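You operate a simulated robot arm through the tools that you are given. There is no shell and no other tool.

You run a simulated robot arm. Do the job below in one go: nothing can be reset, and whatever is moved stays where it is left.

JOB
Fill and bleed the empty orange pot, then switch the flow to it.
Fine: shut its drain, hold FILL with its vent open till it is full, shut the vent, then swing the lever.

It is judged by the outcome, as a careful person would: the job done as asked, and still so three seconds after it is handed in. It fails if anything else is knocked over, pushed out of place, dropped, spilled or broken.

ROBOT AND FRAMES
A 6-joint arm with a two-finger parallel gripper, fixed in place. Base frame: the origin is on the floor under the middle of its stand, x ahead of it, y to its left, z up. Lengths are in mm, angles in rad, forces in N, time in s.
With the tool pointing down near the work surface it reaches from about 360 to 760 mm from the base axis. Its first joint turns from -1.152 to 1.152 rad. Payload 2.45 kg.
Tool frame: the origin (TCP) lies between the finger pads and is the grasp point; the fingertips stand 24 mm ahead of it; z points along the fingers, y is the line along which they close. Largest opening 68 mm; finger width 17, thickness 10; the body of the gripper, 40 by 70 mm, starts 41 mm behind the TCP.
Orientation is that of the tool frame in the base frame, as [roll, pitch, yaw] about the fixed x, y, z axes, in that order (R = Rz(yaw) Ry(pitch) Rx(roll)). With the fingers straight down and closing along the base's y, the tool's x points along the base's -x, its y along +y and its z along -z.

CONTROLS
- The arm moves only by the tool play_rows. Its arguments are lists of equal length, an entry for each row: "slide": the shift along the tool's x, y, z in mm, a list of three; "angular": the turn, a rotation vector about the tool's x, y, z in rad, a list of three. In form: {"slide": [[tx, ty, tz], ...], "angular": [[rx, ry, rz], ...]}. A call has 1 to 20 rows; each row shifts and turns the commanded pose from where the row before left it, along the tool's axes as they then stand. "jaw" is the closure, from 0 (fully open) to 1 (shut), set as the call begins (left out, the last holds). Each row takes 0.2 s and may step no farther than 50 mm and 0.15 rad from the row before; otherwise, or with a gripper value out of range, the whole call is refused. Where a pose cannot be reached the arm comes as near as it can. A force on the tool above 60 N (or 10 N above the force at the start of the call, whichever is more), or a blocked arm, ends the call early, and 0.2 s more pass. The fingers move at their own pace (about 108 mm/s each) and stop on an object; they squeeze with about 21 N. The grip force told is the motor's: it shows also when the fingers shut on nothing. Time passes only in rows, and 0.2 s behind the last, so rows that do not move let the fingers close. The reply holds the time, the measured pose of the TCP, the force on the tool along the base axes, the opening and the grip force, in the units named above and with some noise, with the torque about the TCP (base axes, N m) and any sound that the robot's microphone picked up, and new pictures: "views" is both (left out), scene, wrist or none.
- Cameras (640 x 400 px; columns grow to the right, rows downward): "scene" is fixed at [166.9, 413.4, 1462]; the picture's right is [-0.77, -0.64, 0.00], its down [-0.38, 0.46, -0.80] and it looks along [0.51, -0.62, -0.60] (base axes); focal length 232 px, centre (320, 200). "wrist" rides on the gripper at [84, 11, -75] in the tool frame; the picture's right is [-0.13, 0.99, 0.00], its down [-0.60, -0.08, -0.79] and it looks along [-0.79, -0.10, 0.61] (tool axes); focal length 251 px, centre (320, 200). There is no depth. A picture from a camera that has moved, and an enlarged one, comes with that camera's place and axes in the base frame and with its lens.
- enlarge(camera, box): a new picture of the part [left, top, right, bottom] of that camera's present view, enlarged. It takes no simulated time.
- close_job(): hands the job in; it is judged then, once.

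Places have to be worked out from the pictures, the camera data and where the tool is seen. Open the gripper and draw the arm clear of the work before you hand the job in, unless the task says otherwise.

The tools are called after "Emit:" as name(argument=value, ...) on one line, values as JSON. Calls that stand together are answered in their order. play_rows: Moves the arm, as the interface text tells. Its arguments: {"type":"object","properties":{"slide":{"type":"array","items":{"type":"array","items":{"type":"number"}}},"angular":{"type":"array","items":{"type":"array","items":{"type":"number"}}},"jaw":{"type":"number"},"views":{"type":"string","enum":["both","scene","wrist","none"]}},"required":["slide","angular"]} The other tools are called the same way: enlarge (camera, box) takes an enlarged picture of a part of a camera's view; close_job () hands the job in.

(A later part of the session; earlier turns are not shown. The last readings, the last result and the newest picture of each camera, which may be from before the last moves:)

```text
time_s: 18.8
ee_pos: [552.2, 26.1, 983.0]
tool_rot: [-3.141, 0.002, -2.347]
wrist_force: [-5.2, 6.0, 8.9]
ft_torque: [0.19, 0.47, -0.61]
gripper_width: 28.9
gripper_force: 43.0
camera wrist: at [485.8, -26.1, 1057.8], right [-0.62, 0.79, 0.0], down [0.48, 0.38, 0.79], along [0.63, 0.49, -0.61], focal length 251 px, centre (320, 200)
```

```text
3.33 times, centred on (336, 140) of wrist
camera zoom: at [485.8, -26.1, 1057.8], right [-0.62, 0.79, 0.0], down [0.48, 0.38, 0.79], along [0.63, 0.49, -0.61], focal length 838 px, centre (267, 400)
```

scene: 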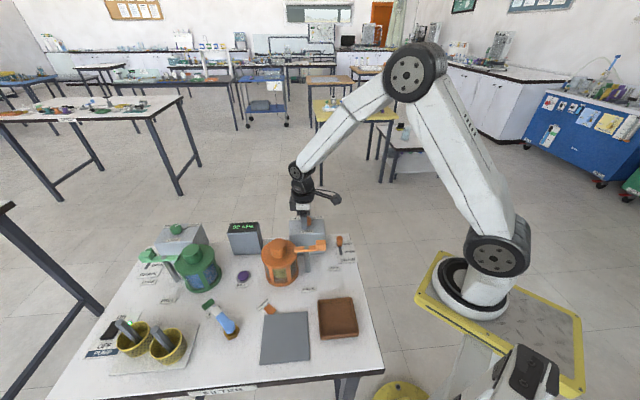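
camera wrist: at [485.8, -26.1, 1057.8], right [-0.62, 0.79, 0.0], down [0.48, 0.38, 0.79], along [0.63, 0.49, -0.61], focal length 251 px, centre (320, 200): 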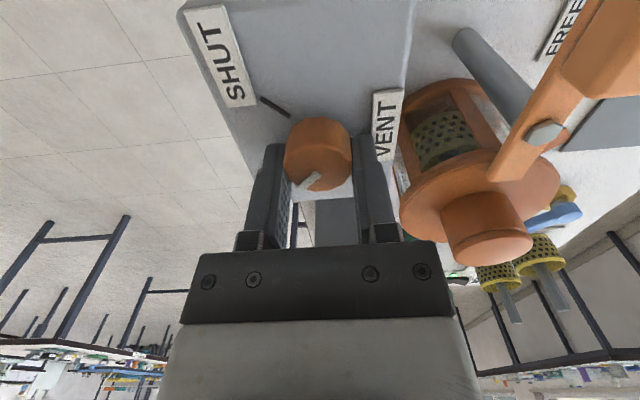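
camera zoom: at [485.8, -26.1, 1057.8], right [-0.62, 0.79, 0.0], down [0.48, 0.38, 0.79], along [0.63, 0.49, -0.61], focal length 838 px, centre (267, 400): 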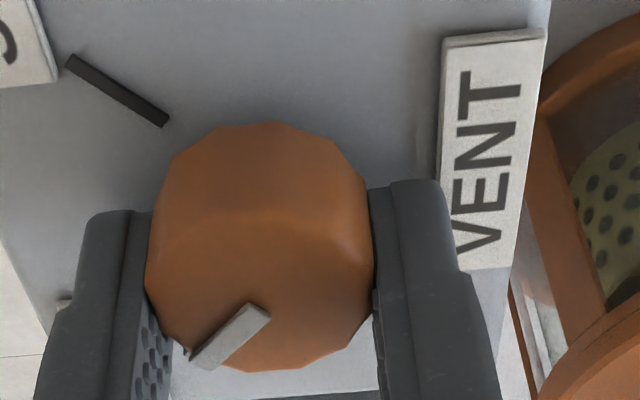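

The twist torque has jumped to about -0.6 N·m after ~93°, so the vent is at its OPEN stop. I'll ease the torque off, open just enough to free the knob, and lift straight up so the fingers clear the VENT label.

Emit:
play_rows(slide=[[0, 0.5, 0], [0, 0, 0]], angular=[[0, 0, 0.04], [0, 0, 0]], jaw=1, views="none")

Emit:
play_rows(slide=[[0, 0, 0], [0, 0, 0], [0, 0, -10], [0, 0, -20], [0, 0, -40], [0, 0, -40], [0, 0, 0]], angular=[[0, 0, 0], [0, 0, 0], [0, 0, 0], [0, 0, 0], [0, 0, 0], [0, 0, 0], [0, 0, 0]], jaw=0.48, views="both")

Emit:
enlarge(camera="scene", box=[265, 195, 345, 245])

Emit:
enlarge(camera="wrist", box=[240, 40, 400, 140])

```text
time_s: 19.4
ee_pos: [551.2, 25.8, 982.6]
tool_rot: [-3.139, 0.001, -2.385]
wrist_force: [0.7, -7.7, 1.1]
ft_torque: [0.55, -0.44, 0.07]
gripper_width: 28.8
gripper_force: 42.9
```

```text
time_s: 21.0
ee_pos: [550.7, 26.1, 1093.3]
tool_rot: [-3.138, 0.002, -2.384]
wrist_force: [-0.2, 0.1, 0.6]
ft_torque: [0.01, 0.0, -0.01]
gripper_width: 35.5
gripper_force: 0.0
camera wrist: at [483.0, -22.6, 1169.3], right [-0.59, 0.81, 0.0], down [0.49, 0.36, 0.79], along [0.64, 0.47, -0.61], focal length 251 px, centre (320, 200)
```

scene: 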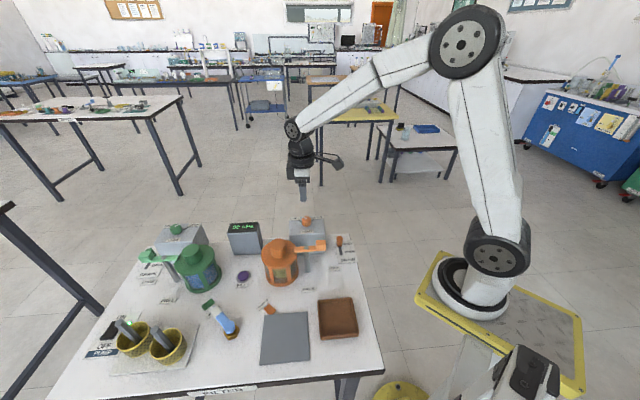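
wrist: 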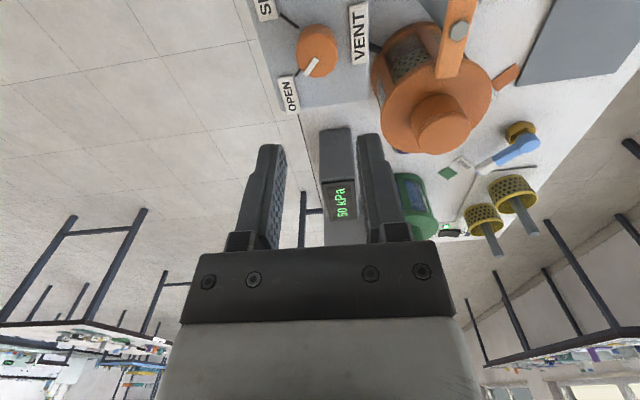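

```text
8.00 times, centred on (305, 220) of scene
camera zoom: at [166.9, 413.4, 1462.0], right [-0.77, -0.64, 0.0], down [-0.38, 0.46, -0.8], along [0.51, -0.62, -0.6], focal length 1859 px, centre (440, 40)
```

zoom: 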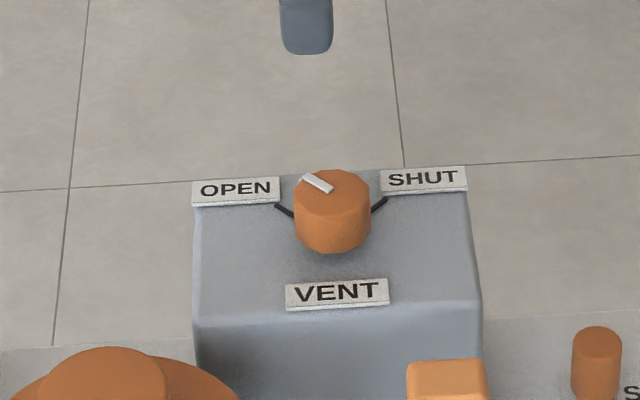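

```text
4.00 times, centred on (320, 90) of wrist
camera zoom: at [483.0, -22.6, 1169.3], right [-0.59, 0.81, 0.0], down [0.49, 0.36, 0.79], along [0.64, 0.47, -0.61], focal length 1006 px, centre (320, 640)
```

zoom: 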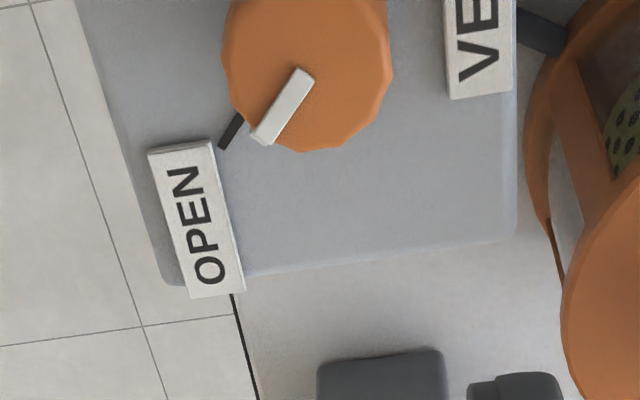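

The vent mark now lines up with OPEN. Next I'll move over the FILL button near (614, 238), close the fingers, and turn the tool so the wrist camera should keep the orange pot in view.

Emit:
play_rows(slide=[[-38.4, 22.2, 0], [-38.4, 22.2, 0], [-38.4, 22.2, 0], [-38.4, 22.1, 0], [-38.4, 22.1, 0], [0, 0, 0], [0, 0, 0], [0, 0, 0], [0, 0, 0], [0, 0, 0], [0, 0, 0], [0, 0, 0], [0, 0, 0], [0, 0, 0], [0, 0, 0], [0, 0, 0], [0, 0, 0], [0, 0, 0], [0, 0, 0]], angular=[[0, 0, 0], [0, 0, 0], [0, 0, 0], [0, 0, 0], [0, 0, 0], [0, 0, 0.15], [0, 0, 0.15], [0, 0, 0.15], [0, 0, 0.15], [0, 0, 0.15], [0, 0, 0.15], [0, 0, 0.15], [0, 0, 0.15], [0, 0, 0.15], [0, 0, 0.15], [0, 0, 0.15], [0, 0, 0.15], [0, 0, 0.15], [0, 0, 0]], jaw=1, views="both")

Emit:
enlarge(camera="scene", box=[203, 235, 299, 295])

Emit:
enlarge(camera="wrist", box=[160, 0, 480, 200])

```text
time_s: 25.0
ee_pos: [614.7, 239.6, 1092.1]
tool_rot: [3.141, 0.0, 1.947]
wrist_force: [-0.9, -0.9, 0.1]
ft_torque: [0.0, 0.0, -0.02]
gripper_width: 0.0
gripper_force: 20.7
camera wrist: at [594.9, 321.8, 1167.6], right [0.97, 0.24, 0.0], down [0.15, -0.59, 0.79], along [0.19, -0.77, -0.61], focal length 251 px, centre (320, 200)
```

scene: 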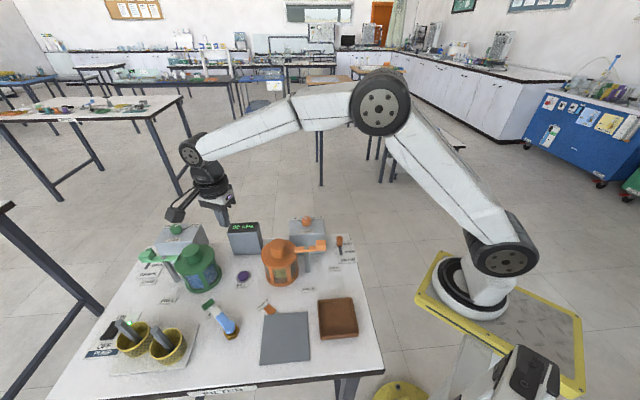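
wrist: 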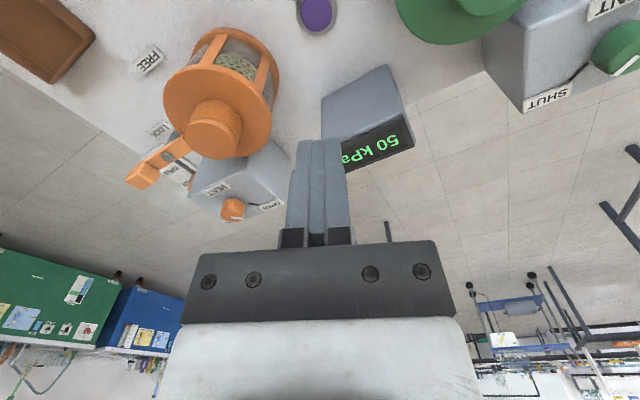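

```text
6.67 times, centred on (251, 265) of scene
camera zoom: at [166.9, 413.4, 1462.0], right [-0.77, -0.64, 0.0], down [-0.38, 0.46, -0.8], along [0.51, -0.62, -0.6], focal length 1549 px, centre (780, -233)
```

zoom: 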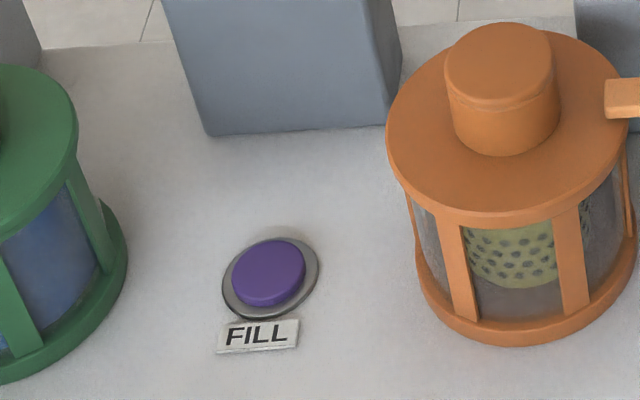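

```text
2.00 times, centred on (320, 100) of wrist
camera zoom: at [594.9, 321.8, 1167.6], right [0.97, 0.24, 0.0], down [0.15, -0.59, 0.79], along [0.19, -0.77, -0.61], focal length 503 px, centre (320, 400)
```

zoom: 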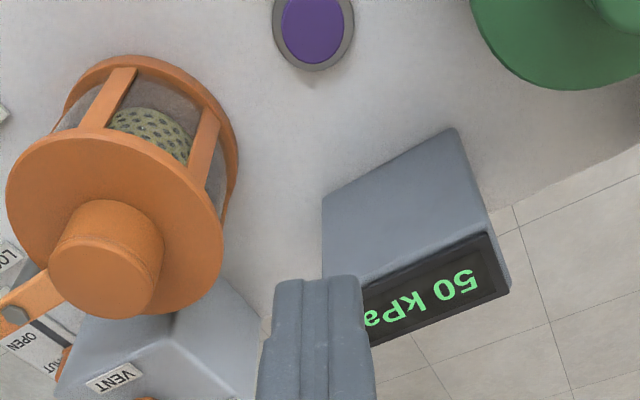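

The wrist view shows both pots, the gauge and the button at once. The button triangulates to about (613, 236) with its top near z≈863. I'll go down to just above it and check the clearances.

Emit:
play_rows(slide=[[-2.7, -2.9, 40], [0, 0, 50], [0, 0, 50], [0, 0, 42], [0, 0, 0]], angular=[[0, 0, 0], [0, 0, 0], [0, 0, 0], [0, 0, 0], [0, 0, 0]], jaw=1, views="both")

Emit:
enlarge(camera="scene", box=[179, 215, 307, 295])

Emit:
enlarge(camera="wrist", box=[160, 0, 480, 200])

```text
time_s: 26.2
ee_pos: [613.3, 232.5, 908.4]
tool_rot: [-3.141, -0.001, 1.95]
wrist_force: [-0.2, -0.1, 1.1]
ft_torque: [0.02, 0.01, 0.01]
gripper_width: 0.4
gripper_force: 20.3
camera wrist: at [592.7, 315.1, 982.9], right [0.97, 0.25, 0.0], down [0.15, -0.59, 0.79], along [0.2, -0.77, -0.61], focal length 251 px, centre (320, 200)
```

scene: 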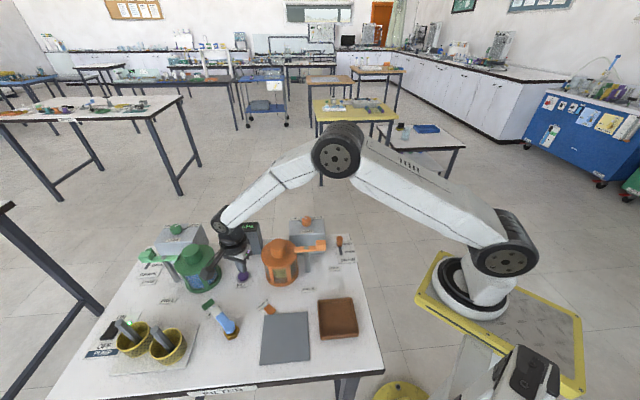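
wrist: 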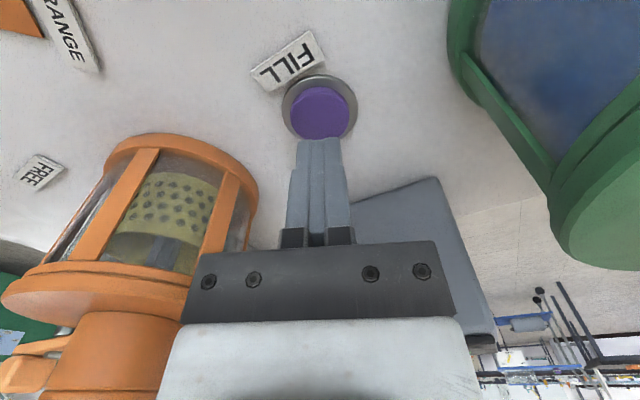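

```text
5.00 times, centred on (243, 255) of scene
camera zoom: at [166.9, 413.4, 1462.0], right [-0.77, -0.64, 0.0], down [-0.38, 0.46, -0.8], along [0.51, -0.62, -0.6], focal length 1162 px, centre (705, -75)
```

zoom: 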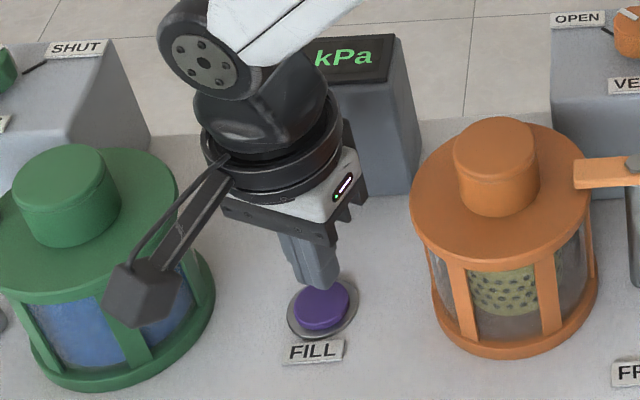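

```text
2.00 times, centred on (320, 100) of wrist
camera zoom: at [592.7, 315.1, 982.9], right [0.97, 0.25, 0.0], down [0.15, -0.59, 0.79], along [0.2, -0.77, -0.61], focal length 503 px, centre (320, 400)
```

zoom: 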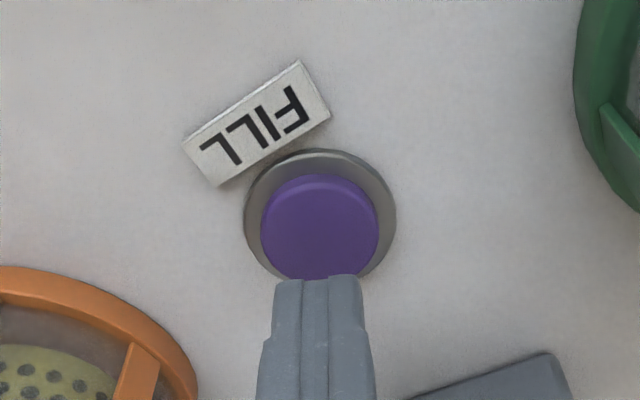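

The fingertips are about 4 mm short of the button centre and everything else is clear. I'll shift by 4 mm and go down to just above contact.

Emit:
play_rows(slide=[[4, 0, 6], [0, 0, 7], [0, 0, 0]], angular=[[0, 0, 0], [0, 0, 0], [0, 0, 0]], jaw=1, views="wrist")

Emit:
enlarge(camera="scene", box=[219, 240, 299, 290])

```text
time_s: 27.0
ee_pos: [612.0, 237.7, 895.5]
tool_rot: [-3.141, 0.002, 1.95]
wrist_force: [0.1, -0.4, 1.4]
ft_torque: [-0.01, -0.01, 0.01]
gripper_width: 0.0
gripper_force: 21.1
camera wrist: at [591.6, 320.3, 971.3], right [0.97, 0.25, 0.0], down [0.15, -0.59, 0.79], along [0.2, -0.77, -0.61], focal length 251 px, centre (320, 200)
```

wrist: 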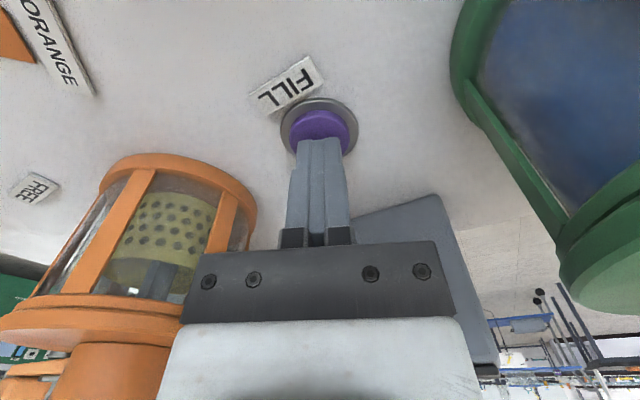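

```text
8.00 times, centred on (259, 265) of scene
camera zoom: at [166.9, 413.4, 1462.0], right [-0.77, -0.64, 0.0], down [-0.38, 0.46, -0.8], along [0.51, -0.62, -0.6], focal length 1859 px, centre (808, -320)
```

zoom: 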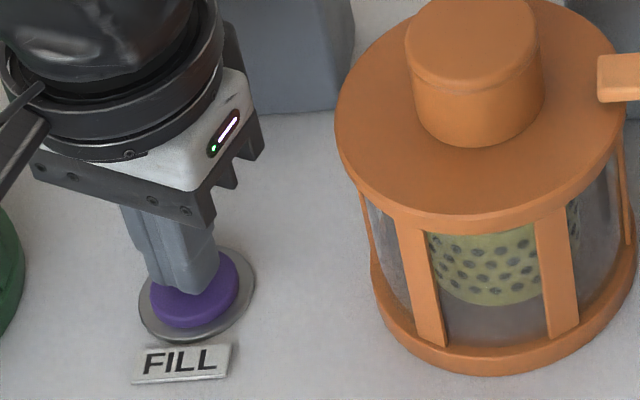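

The tips are centred a few millimetres above the button. I'll press down gently in small steps, looking at the force and the pot window.

Emit:
play_rows(slide=[[0, 0, 3], [0, 0, 3]], angular=[[0, 0, 0], [0, 0, 0]], jaw=1, views="wrist")

```text
time_s: 27.6
ee_pos: [612.0, 238.3, 890.7]
tool_rot: [3.141, 0.0, 1.949]
wrist_force: [-1.2, -0.3, 0.8]
ft_torque: [-0.02, -0.01, 0.0]
gripper_width: 0.0
gripper_force: 21.3
camera wrist: at [591.4, 321.1, 965.7], right [0.97, 0.25, 0.0], down [0.15, -0.59, 0.79], along [0.2, -0.77, -0.61], focal length 251 px, centre (320, 200)
```

wrist: 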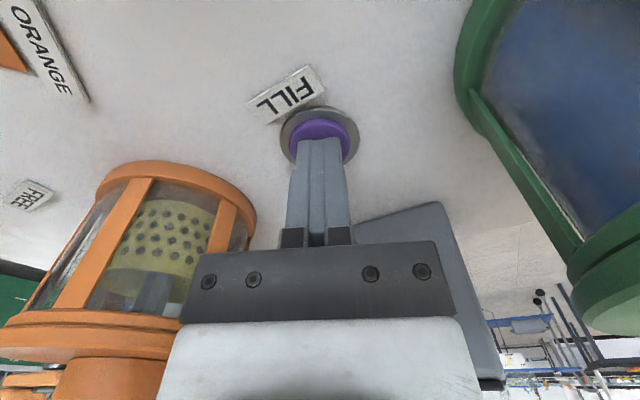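

Emit:
play_rows(slide=[[0, 0, 2], [0, 0, 2]], angular=[[0, 0, 0], [0, 0, 0]], jaw=1, views="wrist")

```text
time_s: 28.2
ee_pos: [611.7, 238.7, 889.6]
tool_rot: [3.141, 0.0, 1.948]
wrist_force: [-3.7, -3.3, 10.1]
ft_torque: [-0.07, 0.09, 0.0]
gripper_width: 0.0
gripper_force: 20.6
heard: click
camera wrist: at [591.6, 321.3, 963.1], right [0.97, 0.25, 0.0], down [0.15, -0.59, 0.79], along [0.2, -0.77, -0.61], focal length 251 px, centre (320, 200)
```

wrist: 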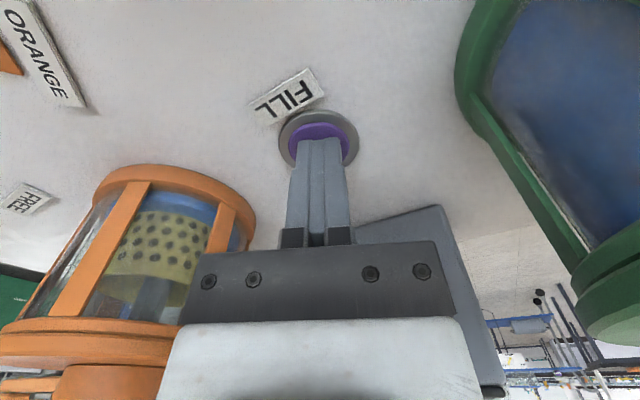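

There was a click and blue water is rising in the bottom of the orange pot (the wrist view is upside-down). I'll hold the press in short stages and watch the level.

Emit:
play_rows(slide=[[0, 0, 0.5], [0, 0, 0], [0, 0, 0]], angular=[[0, 0, 0], [0, 0, 0], [0, 0, 0]], jaw=1, views="both")

Emit:
enlarge(camera="scene", box=[179, 215, 307, 295])

Emit:
enlarge(camera="wrist", box=[0, 140, 320, 340])

```text
time_s: 29.0
ee_pos: [611.3, 239.0, 887.7]
tool_rot: [3.139, 0.001, 1.95]
wrist_force: [-2.1, -1.8, 18.7]
ft_torque: [-0.05, 0.07, 0.05]
gripper_width: 0.0
gripper_force: 20.8
camera wrist: at [591.6, 321.3, 962.9], right [0.97, 0.25, 0.0], down [0.15, -0.59, 0.79], along [0.2, -0.77, -0.61], focal length 251 px, centre (320, 200)
```

scene: 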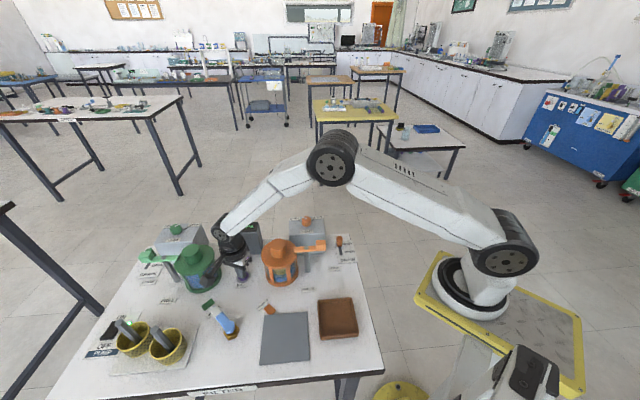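
wrist: 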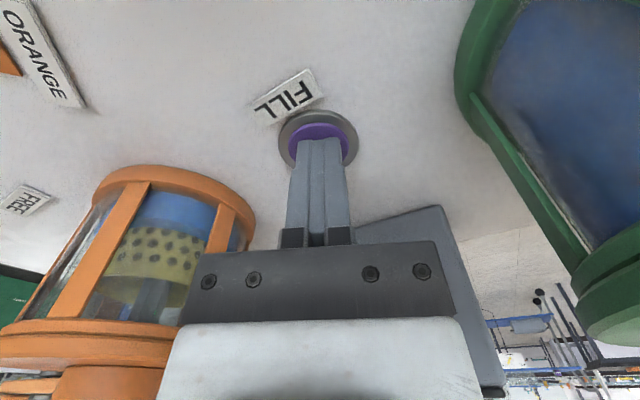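

```text
5.00 times, centred on (243, 255) of scene
camera zoom: at [166.4, 413.2, 1462.1], right [-0.77, -0.64, 0.0], down [-0.38, 0.46, -0.8], along [0.51, -0.62, -0.6], focal length 1162 px, centre (705, -75)
```

zoom: 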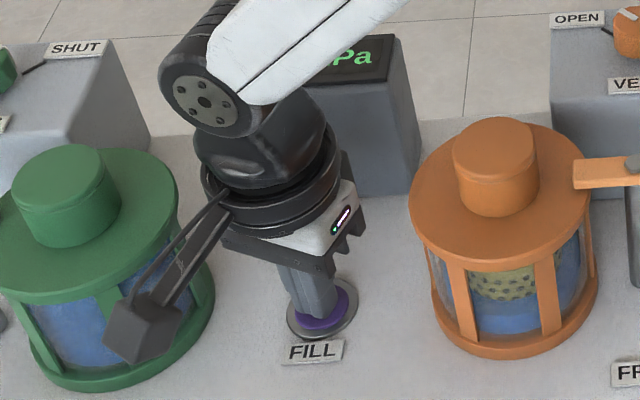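

```text
2.00 times, centred on (160, 240) of wrist
camera zoom: at [591.6, 321.3, 962.9], right [0.97, 0.25, 0.0], down [0.15, -0.59, 0.79], along [0.2, -0.77, -0.61], focal length 503 px, centre (640, 120)
```

zoom: 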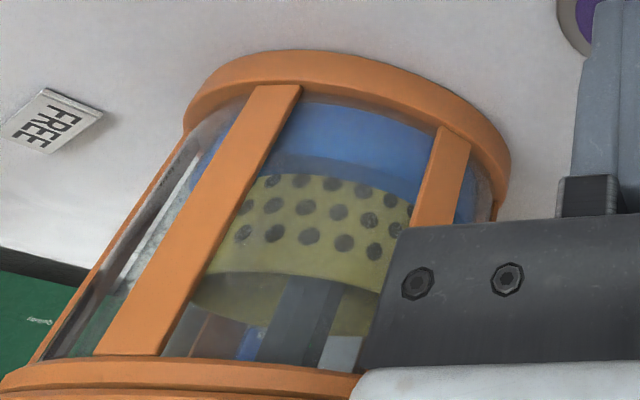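

About a quarter full after roughly one second. I'll keep holding in one-second stages.

Emit:
play_rows(slide=[[0, 0, 0], [0, 0, 0], [0, 0, 0], [0, 0, 0]], angular=[[0, 0, 0], [0, 0, 0], [0, 0, 0], [0, 0, 0]], jaw=1, views="wrist")

Emit:
enlarge(camera="wrist", box=[0, 140, 320, 340])

Emit:
enlarge(camera="scene", box=[179, 215, 307, 295])

```text
time_s: 30.0
ee_pos: [612.5, 239.3, 887.3]
tool_rot: [3.139, 0.0, 1.949]
wrist_force: [0.7, 0.1, 21.2]
ft_torque: [-0.02, -0.01, -0.03]
gripper_width: 0.1
gripper_force: 20.9
camera wrist: at [591.6, 321.3, 962.8], right [0.97, 0.25, 0.0], down [0.15, -0.59, 0.79], along [0.2, -0.77, -0.61], focal length 251 px, centre (320, 200)
```

wrist: 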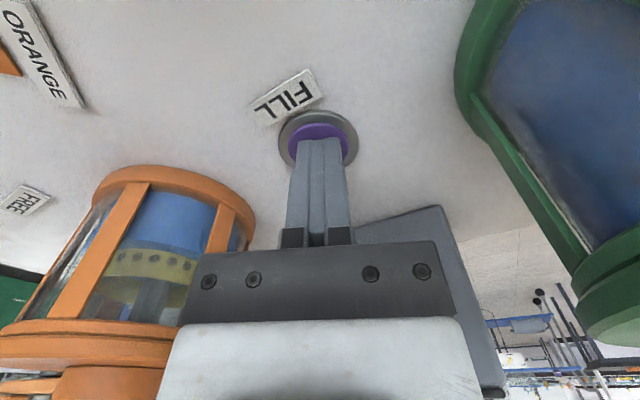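

```text
2.00 times, centred on (160, 240) of wrist
camera zoom: at [591.6, 321.3, 962.8], right [0.97, 0.25, 0.0], down [0.15, -0.59, 0.79], along [0.2, -0.77, -0.61], focal length 503 px, centre (640, 120)
```

zoom: 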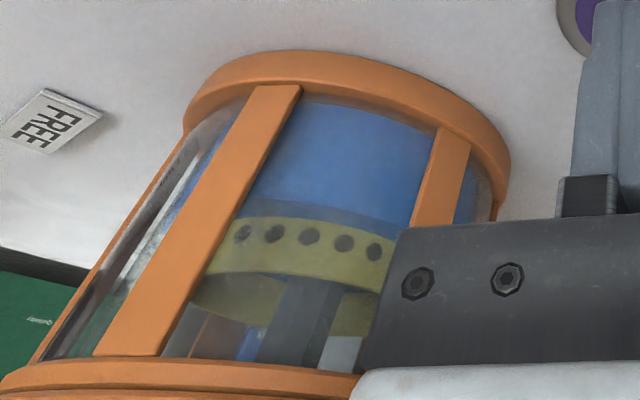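

```text
5.00 times, centred on (243, 255) of scene
camera zoom: at [166.4, 413.2, 1462.1], right [-0.77, -0.64, 0.0], down [-0.38, 0.46, -0.8], along [0.51, -0.62, -0.6], focal length 1162 px, centre (705, -75)
```

zoom: 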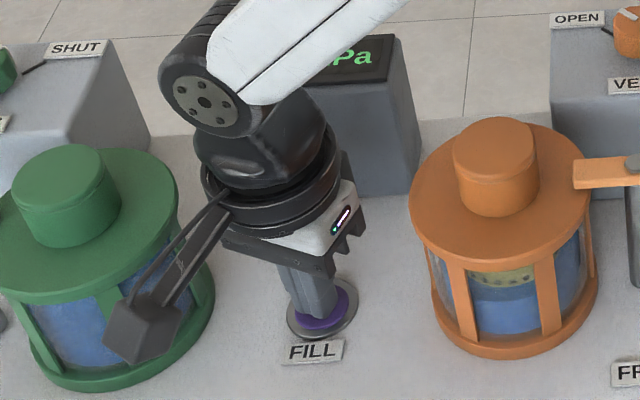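

Roughly 45% now and rising steadily. I'll continue holding.

Emit:
play_rows(slide=[[0, 0, 0], [0, 0, 0], [0, 0, 0], [0, 0, 0], [0, 0, 0]], angular=[[0, 0, 0], [0, 0, 0], [0, 0, 0], [0, 0, 0], [0, 0, 0]], jaw=1, views="wrist")

Emit:
enlarge(camera="wrist", box=[0, 140, 320, 340])

Emit:
enlarge(camera="scene", box=[219, 225, 315, 285])

```text
time_s: 31.2
ee_pos: [612.1, 238.0, 887.0]
tool_rot: [3.14, 0.001, 1.95]
wrist_force: [3.0, 1.9, 21.2]
ft_torque: [0.03, -0.1, -0.01]
gripper_width: 0.0
gripper_force: 20.9
camera wrist: at [591.6, 321.3, 962.8], right [0.97, 0.25, 0.0], down [0.15, -0.59, 0.79], along [0.2, -0.77, -0.61], focal length 251 px, centre (320, 200)
```

wrist: 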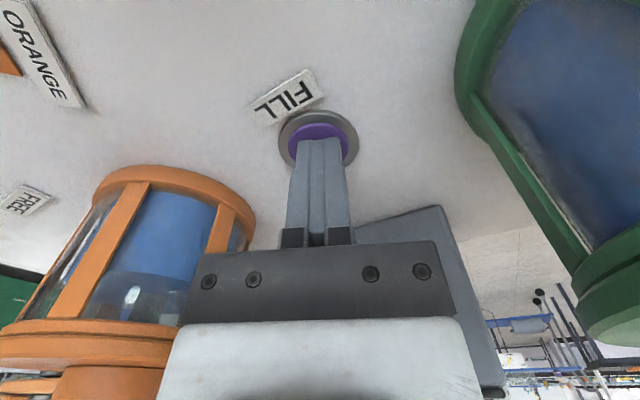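

```text
2.00 times, centred on (160, 240) of wrist
camera zoom: at [591.6, 321.3, 962.8], right [0.97, 0.25, 0.0], down [0.15, -0.59, 0.79], along [0.2, -0.77, -0.61], focal length 503 px, centre (640, 120)
```

zoom: 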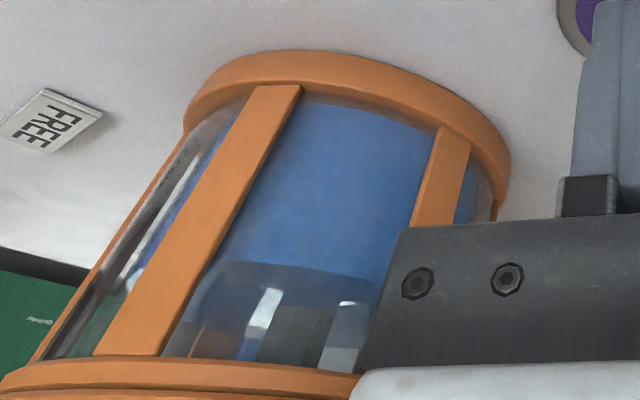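

```text
6.67 times, centred on (267, 255) of scene
camera zoom: at [166.5, 413.2, 1462.1], right [-0.77, -0.64, 0.0], down [-0.38, 0.46, -0.8], along [0.51, -0.62, -0.6], focal length 1549 px, centre (673, -167)
```

zoom: 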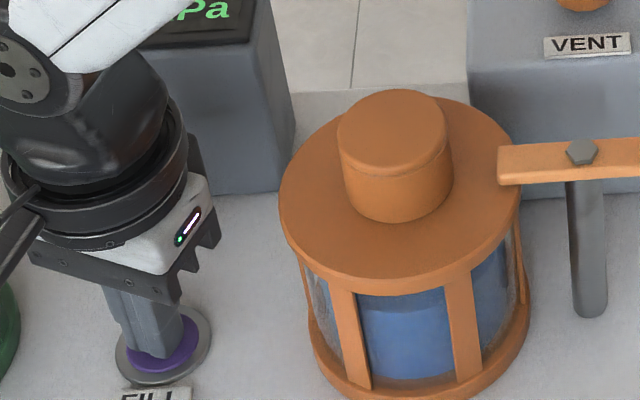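

About 70% full. I'll hold for another second and check again.

Emit:
play_rows(slide=[[0, 0, 0], [0, 0, 0], [0, 0, 0], [0, 0, 0]], angular=[[0, 0, 0], [0, 0, 0], [0, 0, 0], [0, 0, 0]], jaw=1, views="wrist")

Emit:
enlarge(camera="wrist", box=[0, 140, 320, 340])

Emit:
enlarge(camera="scene", box=[219, 225, 315, 285])

```text
time_s: 32.2
ee_pos: [611.7, 238.5, 887.1]
tool_rot: [3.14, 0.0, 1.95]
wrist_force: [3.4, 1.7, 20.7]
ft_torque: [0.05, -0.06, -0.01]
gripper_width: 0.0
gripper_force: 20.8
camera wrist: at [591.5, 321.3, 962.8], right [0.97, 0.25, 0.0], down [0.15, -0.59, 0.79], along [0.2, -0.77, -0.61], focal length 251 px, centre (320, 200)
```

wrist: 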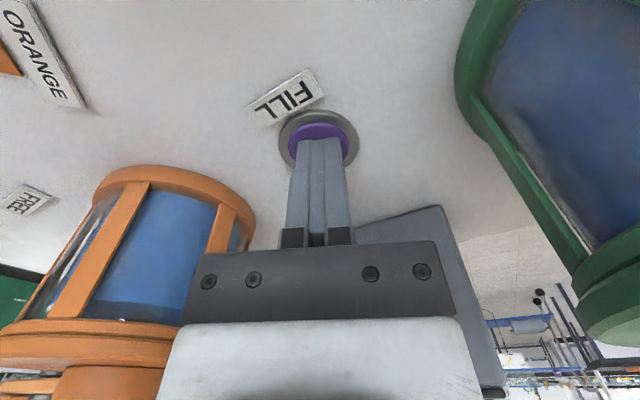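

```text
2.00 times, centred on (160, 240) of wrist
camera zoom: at [591.5, 321.3, 962.8], right [0.97, 0.25, 0.0], down [0.15, -0.59, 0.79], along [0.2, -0.77, -0.61], focal length 503 px, centre (640, 120)
```

zoom: 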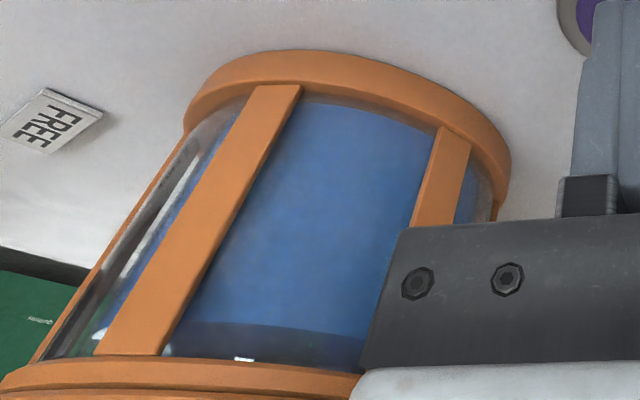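

```text
6.67 times, centred on (267, 255) of scene
camera zoom: at [166.5, 413.2, 1462.1], right [-0.77, -0.64, 0.0], down [-0.38, 0.46, -0.8], along [0.51, -0.62, -0.6], focal length 1549 px, centre (673, -167)
```

zoom: 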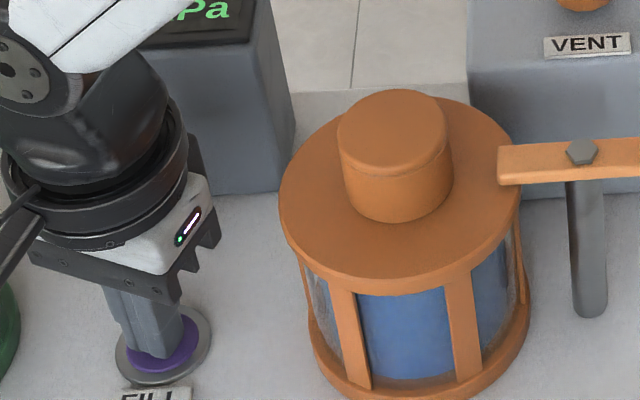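

About 88% full. I'll hold for a shorter stage now so as not to overrun.

Emit:
play_rows(slide=[[0, 0, 0], [0, 0, 0]], angular=[[0, 0, 0], [0, 0, 0]], jaw=1, views="wrist")

Emit:
enlarge(camera="wrist", box=[0, 240, 240, 390])

Emit:
enlarge(camera="scene", box=[219, 225, 315, 285])

```text
time_s: 32.8
ee_pos: [611.9, 238.0, 887.6]
tool_rot: [3.139, -0.001, 1.949]
wrist_force: [2.7, 1.7, 20.7]
ft_torque: [0.02, -0.08, 0.02]
gripper_width: 0.0
gripper_force: 20.9
camera wrist: at [591.5, 321.3, 962.8], right [0.97, 0.25, 0.0], down [0.15, -0.59, 0.79], along [0.2, -0.77, -0.61], focal length 251 px, centre (320, 200)
```

wrist: 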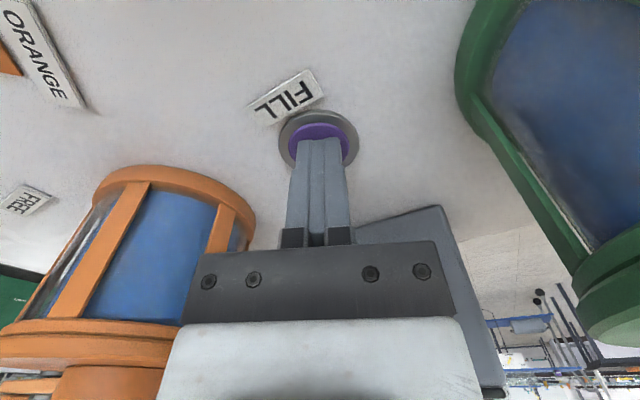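

```text
2.67 times, centred on (120, 315) of wrist
camera zoom: at [591.5, 321.3, 962.8], right [0.97, 0.25, 0.0], down [0.15, -0.59, 0.79], along [0.2, -0.77, -0.61], focal length 670 px, centre (853, -107)
```

zoom: 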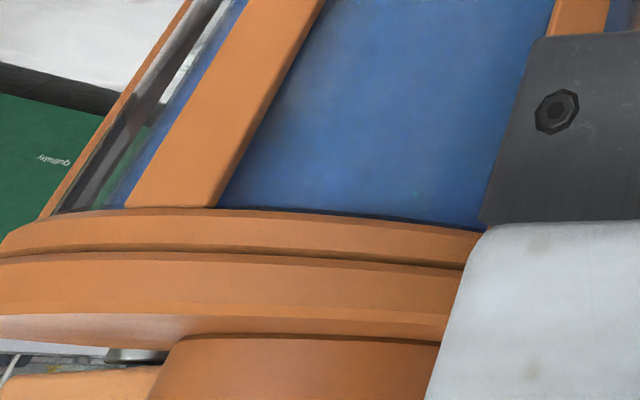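

```text
6.67 times, centred on (267, 255) of scene
camera zoom: at [166.5, 413.2, 1462.1], right [-0.77, -0.64, 0.0], down [-0.38, 0.46, -0.8], along [0.51, -0.62, -0.6], focal length 1549 px, centre (673, -167)
```

zoom: 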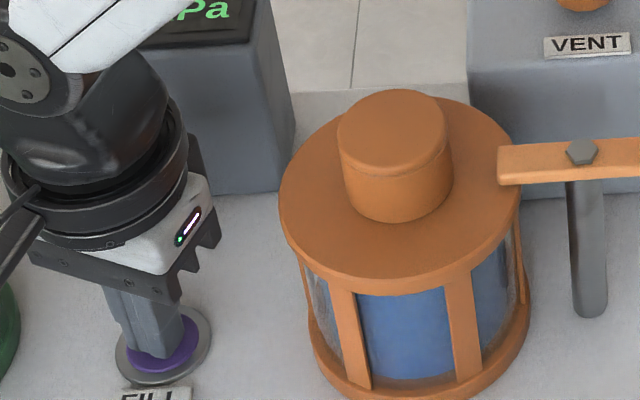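

The water is right up at the lid rim. I'll zoom in further to see whether any air gap remains before deciding to hold longer.

Emit:
enlarge(camera="wrist", box=[70, 290, 190, 365])

Emit:
enlarge(camera="wrist", box=[440, 0, 640, 125])

Emit:
enlarge(camera="scene", box=[257, 250, 305, 280])

Emit:
enlarge(camera="scene", box=[170, 250, 218, 280])

```text
5.33 times, centred on (130, 328) of wrist
camera zoom: at [591.5, 321.3, 962.8], right [0.97, 0.25, 0.0], down [0.15, -0.59, 0.79], along [0.2, -0.77, -0.61], focal length 1341 px, centre (1333, -480)
```

zoom: 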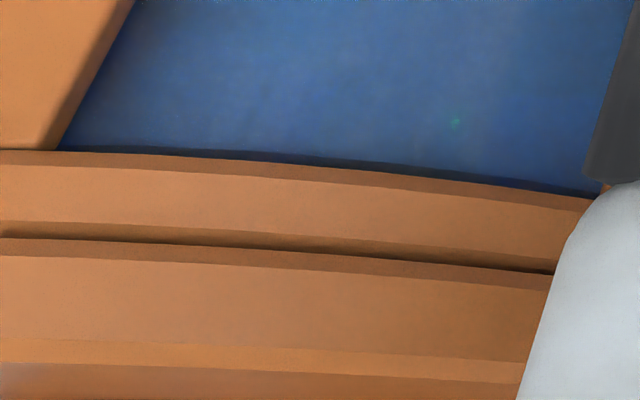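

```text
3.20 times, centred on (540, 62) of wrist
camera zoom: at [591.5, 321.3, 962.8], right [0.97, 0.25, 0.0], down [0.15, -0.59, 0.79], along [0.2, -0.77, -0.61], focal length 805 px, centre (-384, 640)
```

zoom: 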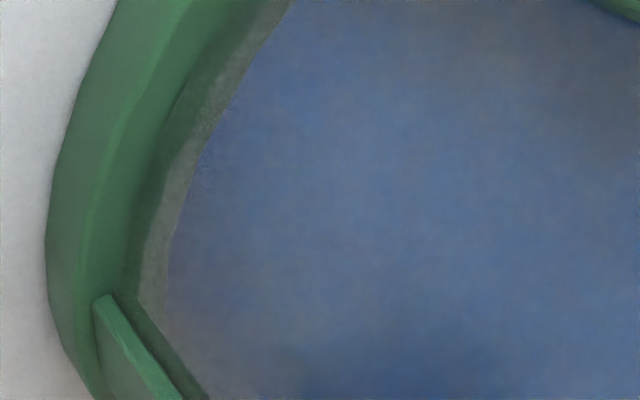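

```text
13.33 times, centred on (281, 265) of scene
camera zoom: at [166.5, 413.2, 1462.1], right [-0.77, -0.64, 0.0], down [-0.38, 0.46, -0.8], along [0.51, -0.62, -0.6], focal length 3098 px, centre (840, -667)
```

zoom: 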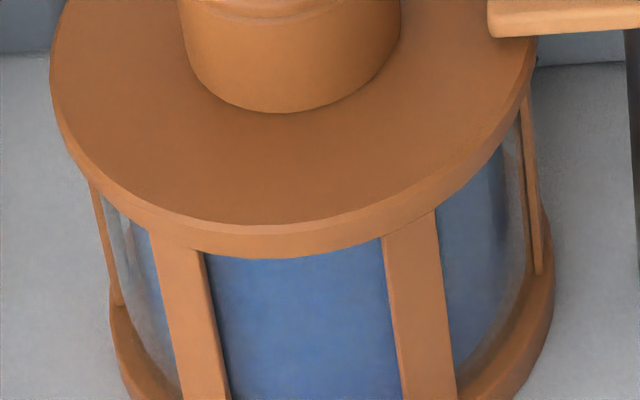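

```text
13.33 times, centred on (194, 265) of scene
camera zoom: at [166.5, 413.2, 1462.1], right [-0.77, -0.64, 0.0], down [-0.38, 0.46, -0.8], along [0.51, -0.62, -0.6], focal length 3098 px, centre (2000, -667)
```

zoom: 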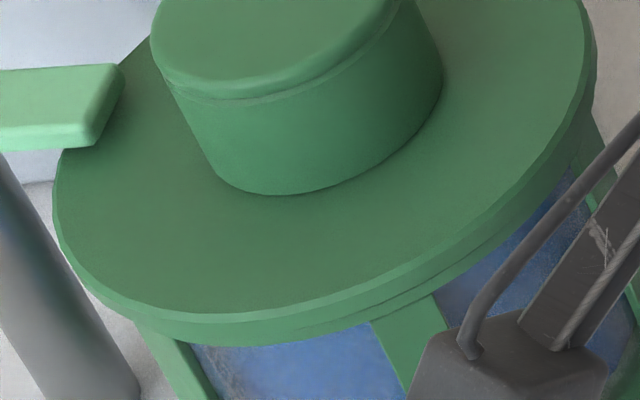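

Only a hairline dark strip of 1–2 mm remains under the rim, and the release itself will add a little more. I'll let go of the button now, lift slightly and inspect the level; I can top up if a gap remains.

Emit:
play_rows(slide=[[0, 0, -4], [0, 0, -8]], angular=[[0, 0, 0], [0, 0, 0]], jaw=1, views="wrist")

Emit:
enlarge(camera="wrist", box=[70, 280, 190, 355])

Emit:
enlarge(camera="scene", box=[257, 250, 305, 280])

```text
time_s: 33.4
ee_pos: [609.2, 237.6, 896.0]
tool_rot: [-3.134, -0.001, 1.948]
wrist_force: [0.4, -0.1, 0.4]
ft_torque: [0.01, 0.02, -0.01]
gripper_width: 0.0
gripper_force: 21.1
camera wrist: at [590.3, 320.8, 971.4], right [0.97, 0.25, -0.01], down [0.15, -0.59, 0.79], along [0.19, -0.77, -0.61], focal length 251 px, centre (320, 200)
```

wrist: 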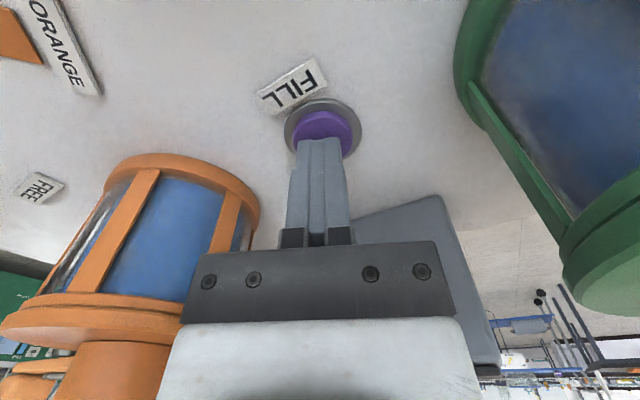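

```text
5.33 times, centred on (130, 318) of wrist
camera zoom: at [590.3, 320.8, 971.4], right [0.97, 0.25, -0.01], down [0.15, -0.59, 0.79], along [0.19, -0.77, -0.61], focal length 1341 px, centre (1333, -427)
```

zoom: 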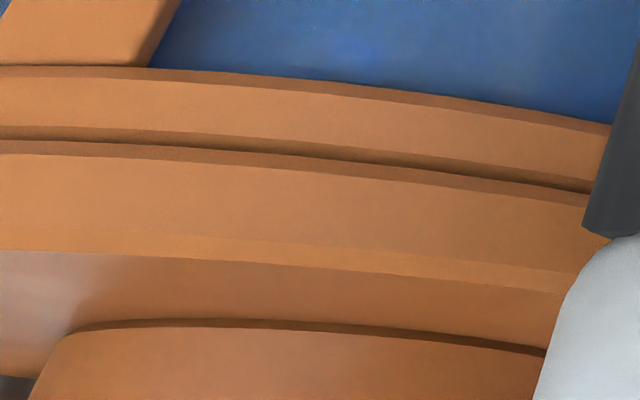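

```text
13.33 times, centred on (281, 265) of scene
camera zoom: at [166.9, 413.4, 1462.0], right [-0.77, -0.64, 0.0], down [-0.38, 0.46, -0.8], along [0.51, -0.62, -0.6], focal length 3098 px, centre (840, -667)
```

zoom: 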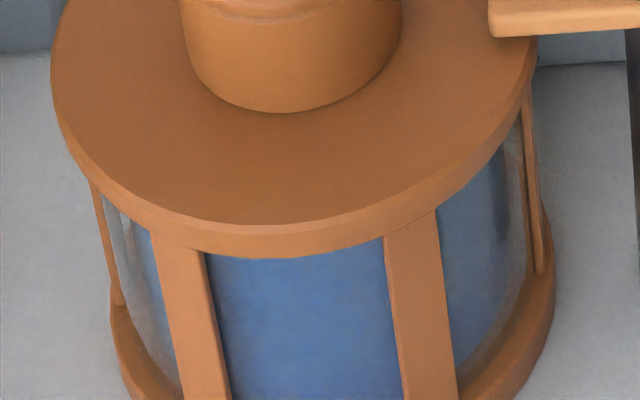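

No gap shows now, but the camera has also risen, so the rim hides slightly more. I'll go back down to just above the button without touching it, to repeat the earlier viewpoint and compare the rim strip fairly.

Emit:
play_rows(slide=[[0, 0, 6], [0, 0, 0]], angular=[[0, 0, 0], [0, 0, 0]], jaw=1, views="wrist")

Emit:
enlarge(camera="wrist", box=[70, 285, 190, 360])

Emit:
enlarge(camera="wrist", box=[0, 270, 80, 320])

```text
time_s: 34.0
ee_pos: [611.4, 239.9, 891.2]
tool_rot: [-3.139, 0.001, 1.949]
wrist_force: [-0.4, -0.2, 1.3]
ft_torque: [-0.03, 0.03, -0.02]
gripper_width: 0.4
gripper_force: 21.1
camera wrist: at [591.1, 321.6, 966.7], right [0.97, 0.25, 0.0], down [0.15, -0.59, 0.79], along [0.2, -0.77, -0.61], focal length 251 px, centre (320, 200)
```

wrist: 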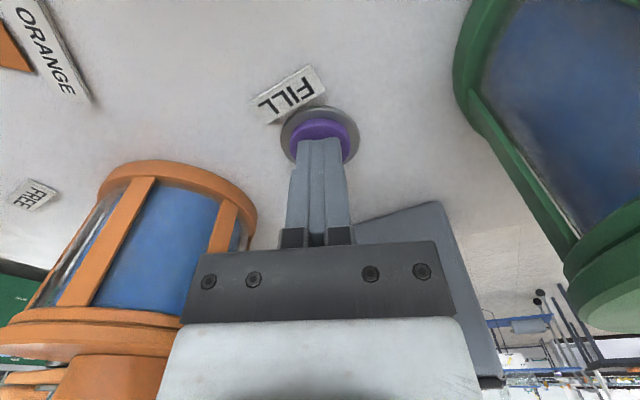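

```text
5.33 times, centred on (130, 322) of wrist
camera zoom: at [591.1, 321.6, 966.7], right [0.97, 0.25, 0.0], down [0.15, -0.59, 0.79], along [0.2, -0.77, -0.61], focal length 1341 px, centre (1333, -453)
```

zoom: 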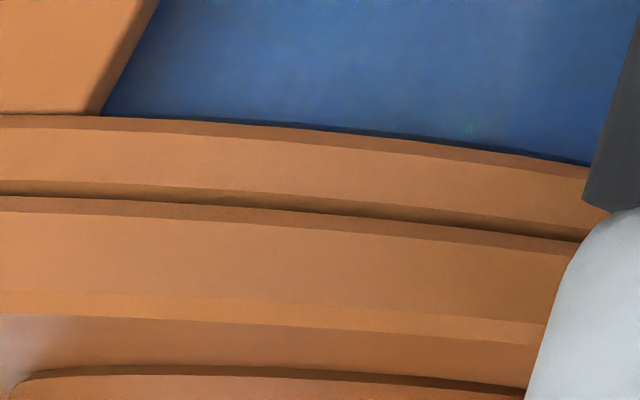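

```text
8.00 times, centred on (40, 295) of wrist
camera zoom: at [591.1, 321.6, 966.7], right [0.97, 0.25, 0.0], down [0.15, -0.59, 0.79], along [0.2, -0.77, -0.61], focal length 2012 px, centre (2560, -560)
```

zoom: 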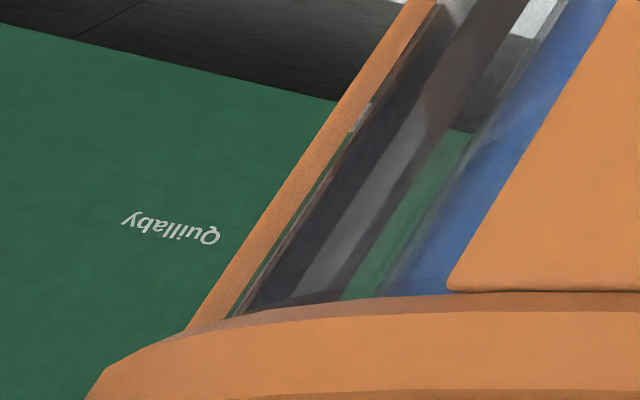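

The strip matches a fixed waterline at z≈938 in all three views, so the level stopped rising while FILL was still held: the pot is full. I'll lift off, turn the tool back and return above the orange vent knob (axis about (548, 22.4)) to shut it.

Emit:
play_rows(slide=[[0, 0, -50], [0, 0, -50], [0, 0, -50], [0, 0, -50], [0, 0, 0], [0, 0, 0], [0, 0, 0], [0, 0, 0], [0, 0, 0], [0, 0, 0], [0, 0, 0], [0, 0, 0], [0, 0, 0], [0, 0, 0], [0, 0, 0], [39, -22.6, 0], [39, -22.6, 0], [39, -22.6, 0], [39, -22.6, 0], [38.8, -22.8, 0]], angular=[[0, 0, 0], [0, 0, 0], [0, 0, -0.15], [0, 0, -0.15], [0, 0, -0.15], [0, 0, -0.15], [0, 0, -0.15], [0, 0, -0.15], [0, 0, -0.15], [0, 0, -0.15], [0, 0, -0.15], [0, 0, -0.15], [0, 0, -0.15], [0, 0, -0.15], [0, 0, -0.15], [0, 0, 0], [0, 0, 0], [0, 0, 0], [0, 0, 0], [0, 0, 0]], jaw=1, views="both")

Emit:
enlarge(camera="scene", box=[243, 205, 339, 265])

Emit:
enlarge(camera="wrist", box=[240, 40, 400, 140])

```text
time_s: 38.2
ee_pos: [546.7, 19.7, 1091.9]
tool_rot: [-3.141, 0.0, -2.386]
wrist_force: [-0.3, -0.2, 0.7]
ft_torque: [0.01, 0.03, 0.01]
gripper_width: 0.0
gripper_force: 21.1
camera wrist: at [478.8, -28.5, 1167.4], right [-0.59, 0.81, 0.0], down [0.49, 0.36, 0.79], along [0.64, 0.47, -0.61], focal length 251 px, centre (320, 200)
```

scene: 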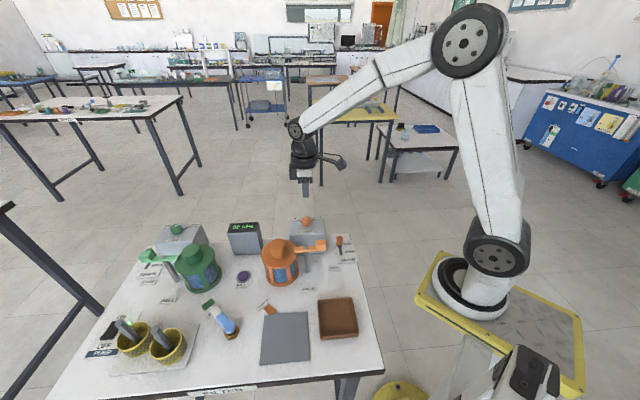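
wrist: 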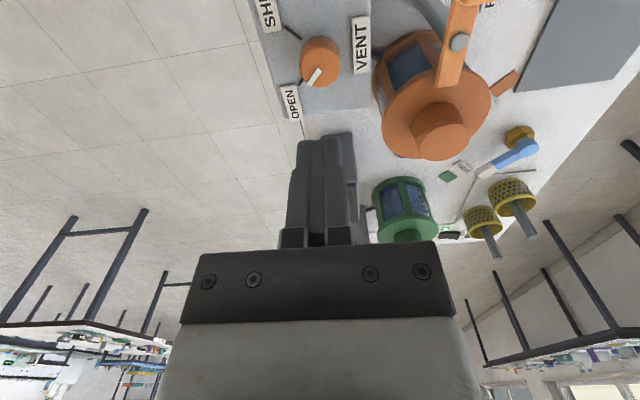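

```text
6.67 times, centred on (291, 235) of scene
camera zoom: at [166.8, 413.4, 1462.0], right [-0.77, -0.64, 0.0], down [-0.38, 0.46, -0.8], along [0.51, -0.62, -0.6], focal length 1549 px, centre (513, -33)
```

zoom: 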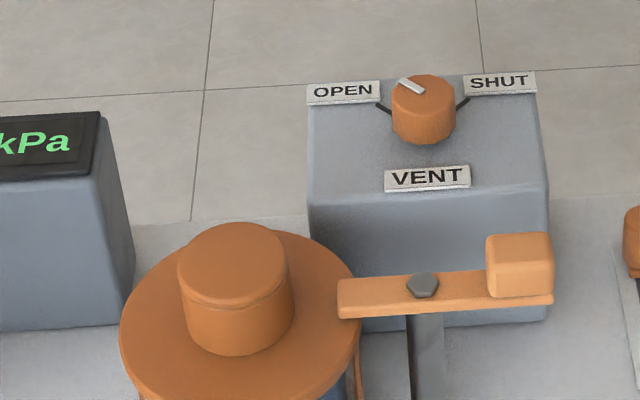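

```text
4.00 times, centred on (320, 90) of wrist
camera zoom: at [478.8, -28.5, 1167.4], right [-0.59, 0.81, 0.0], down [0.49, 0.36, 0.79], along [0.64, 0.47, -0.61], focal length 1006 px, centre (320, 640)
```

zoom: 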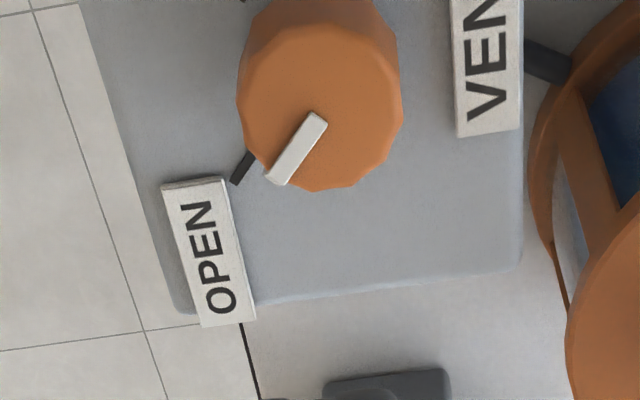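

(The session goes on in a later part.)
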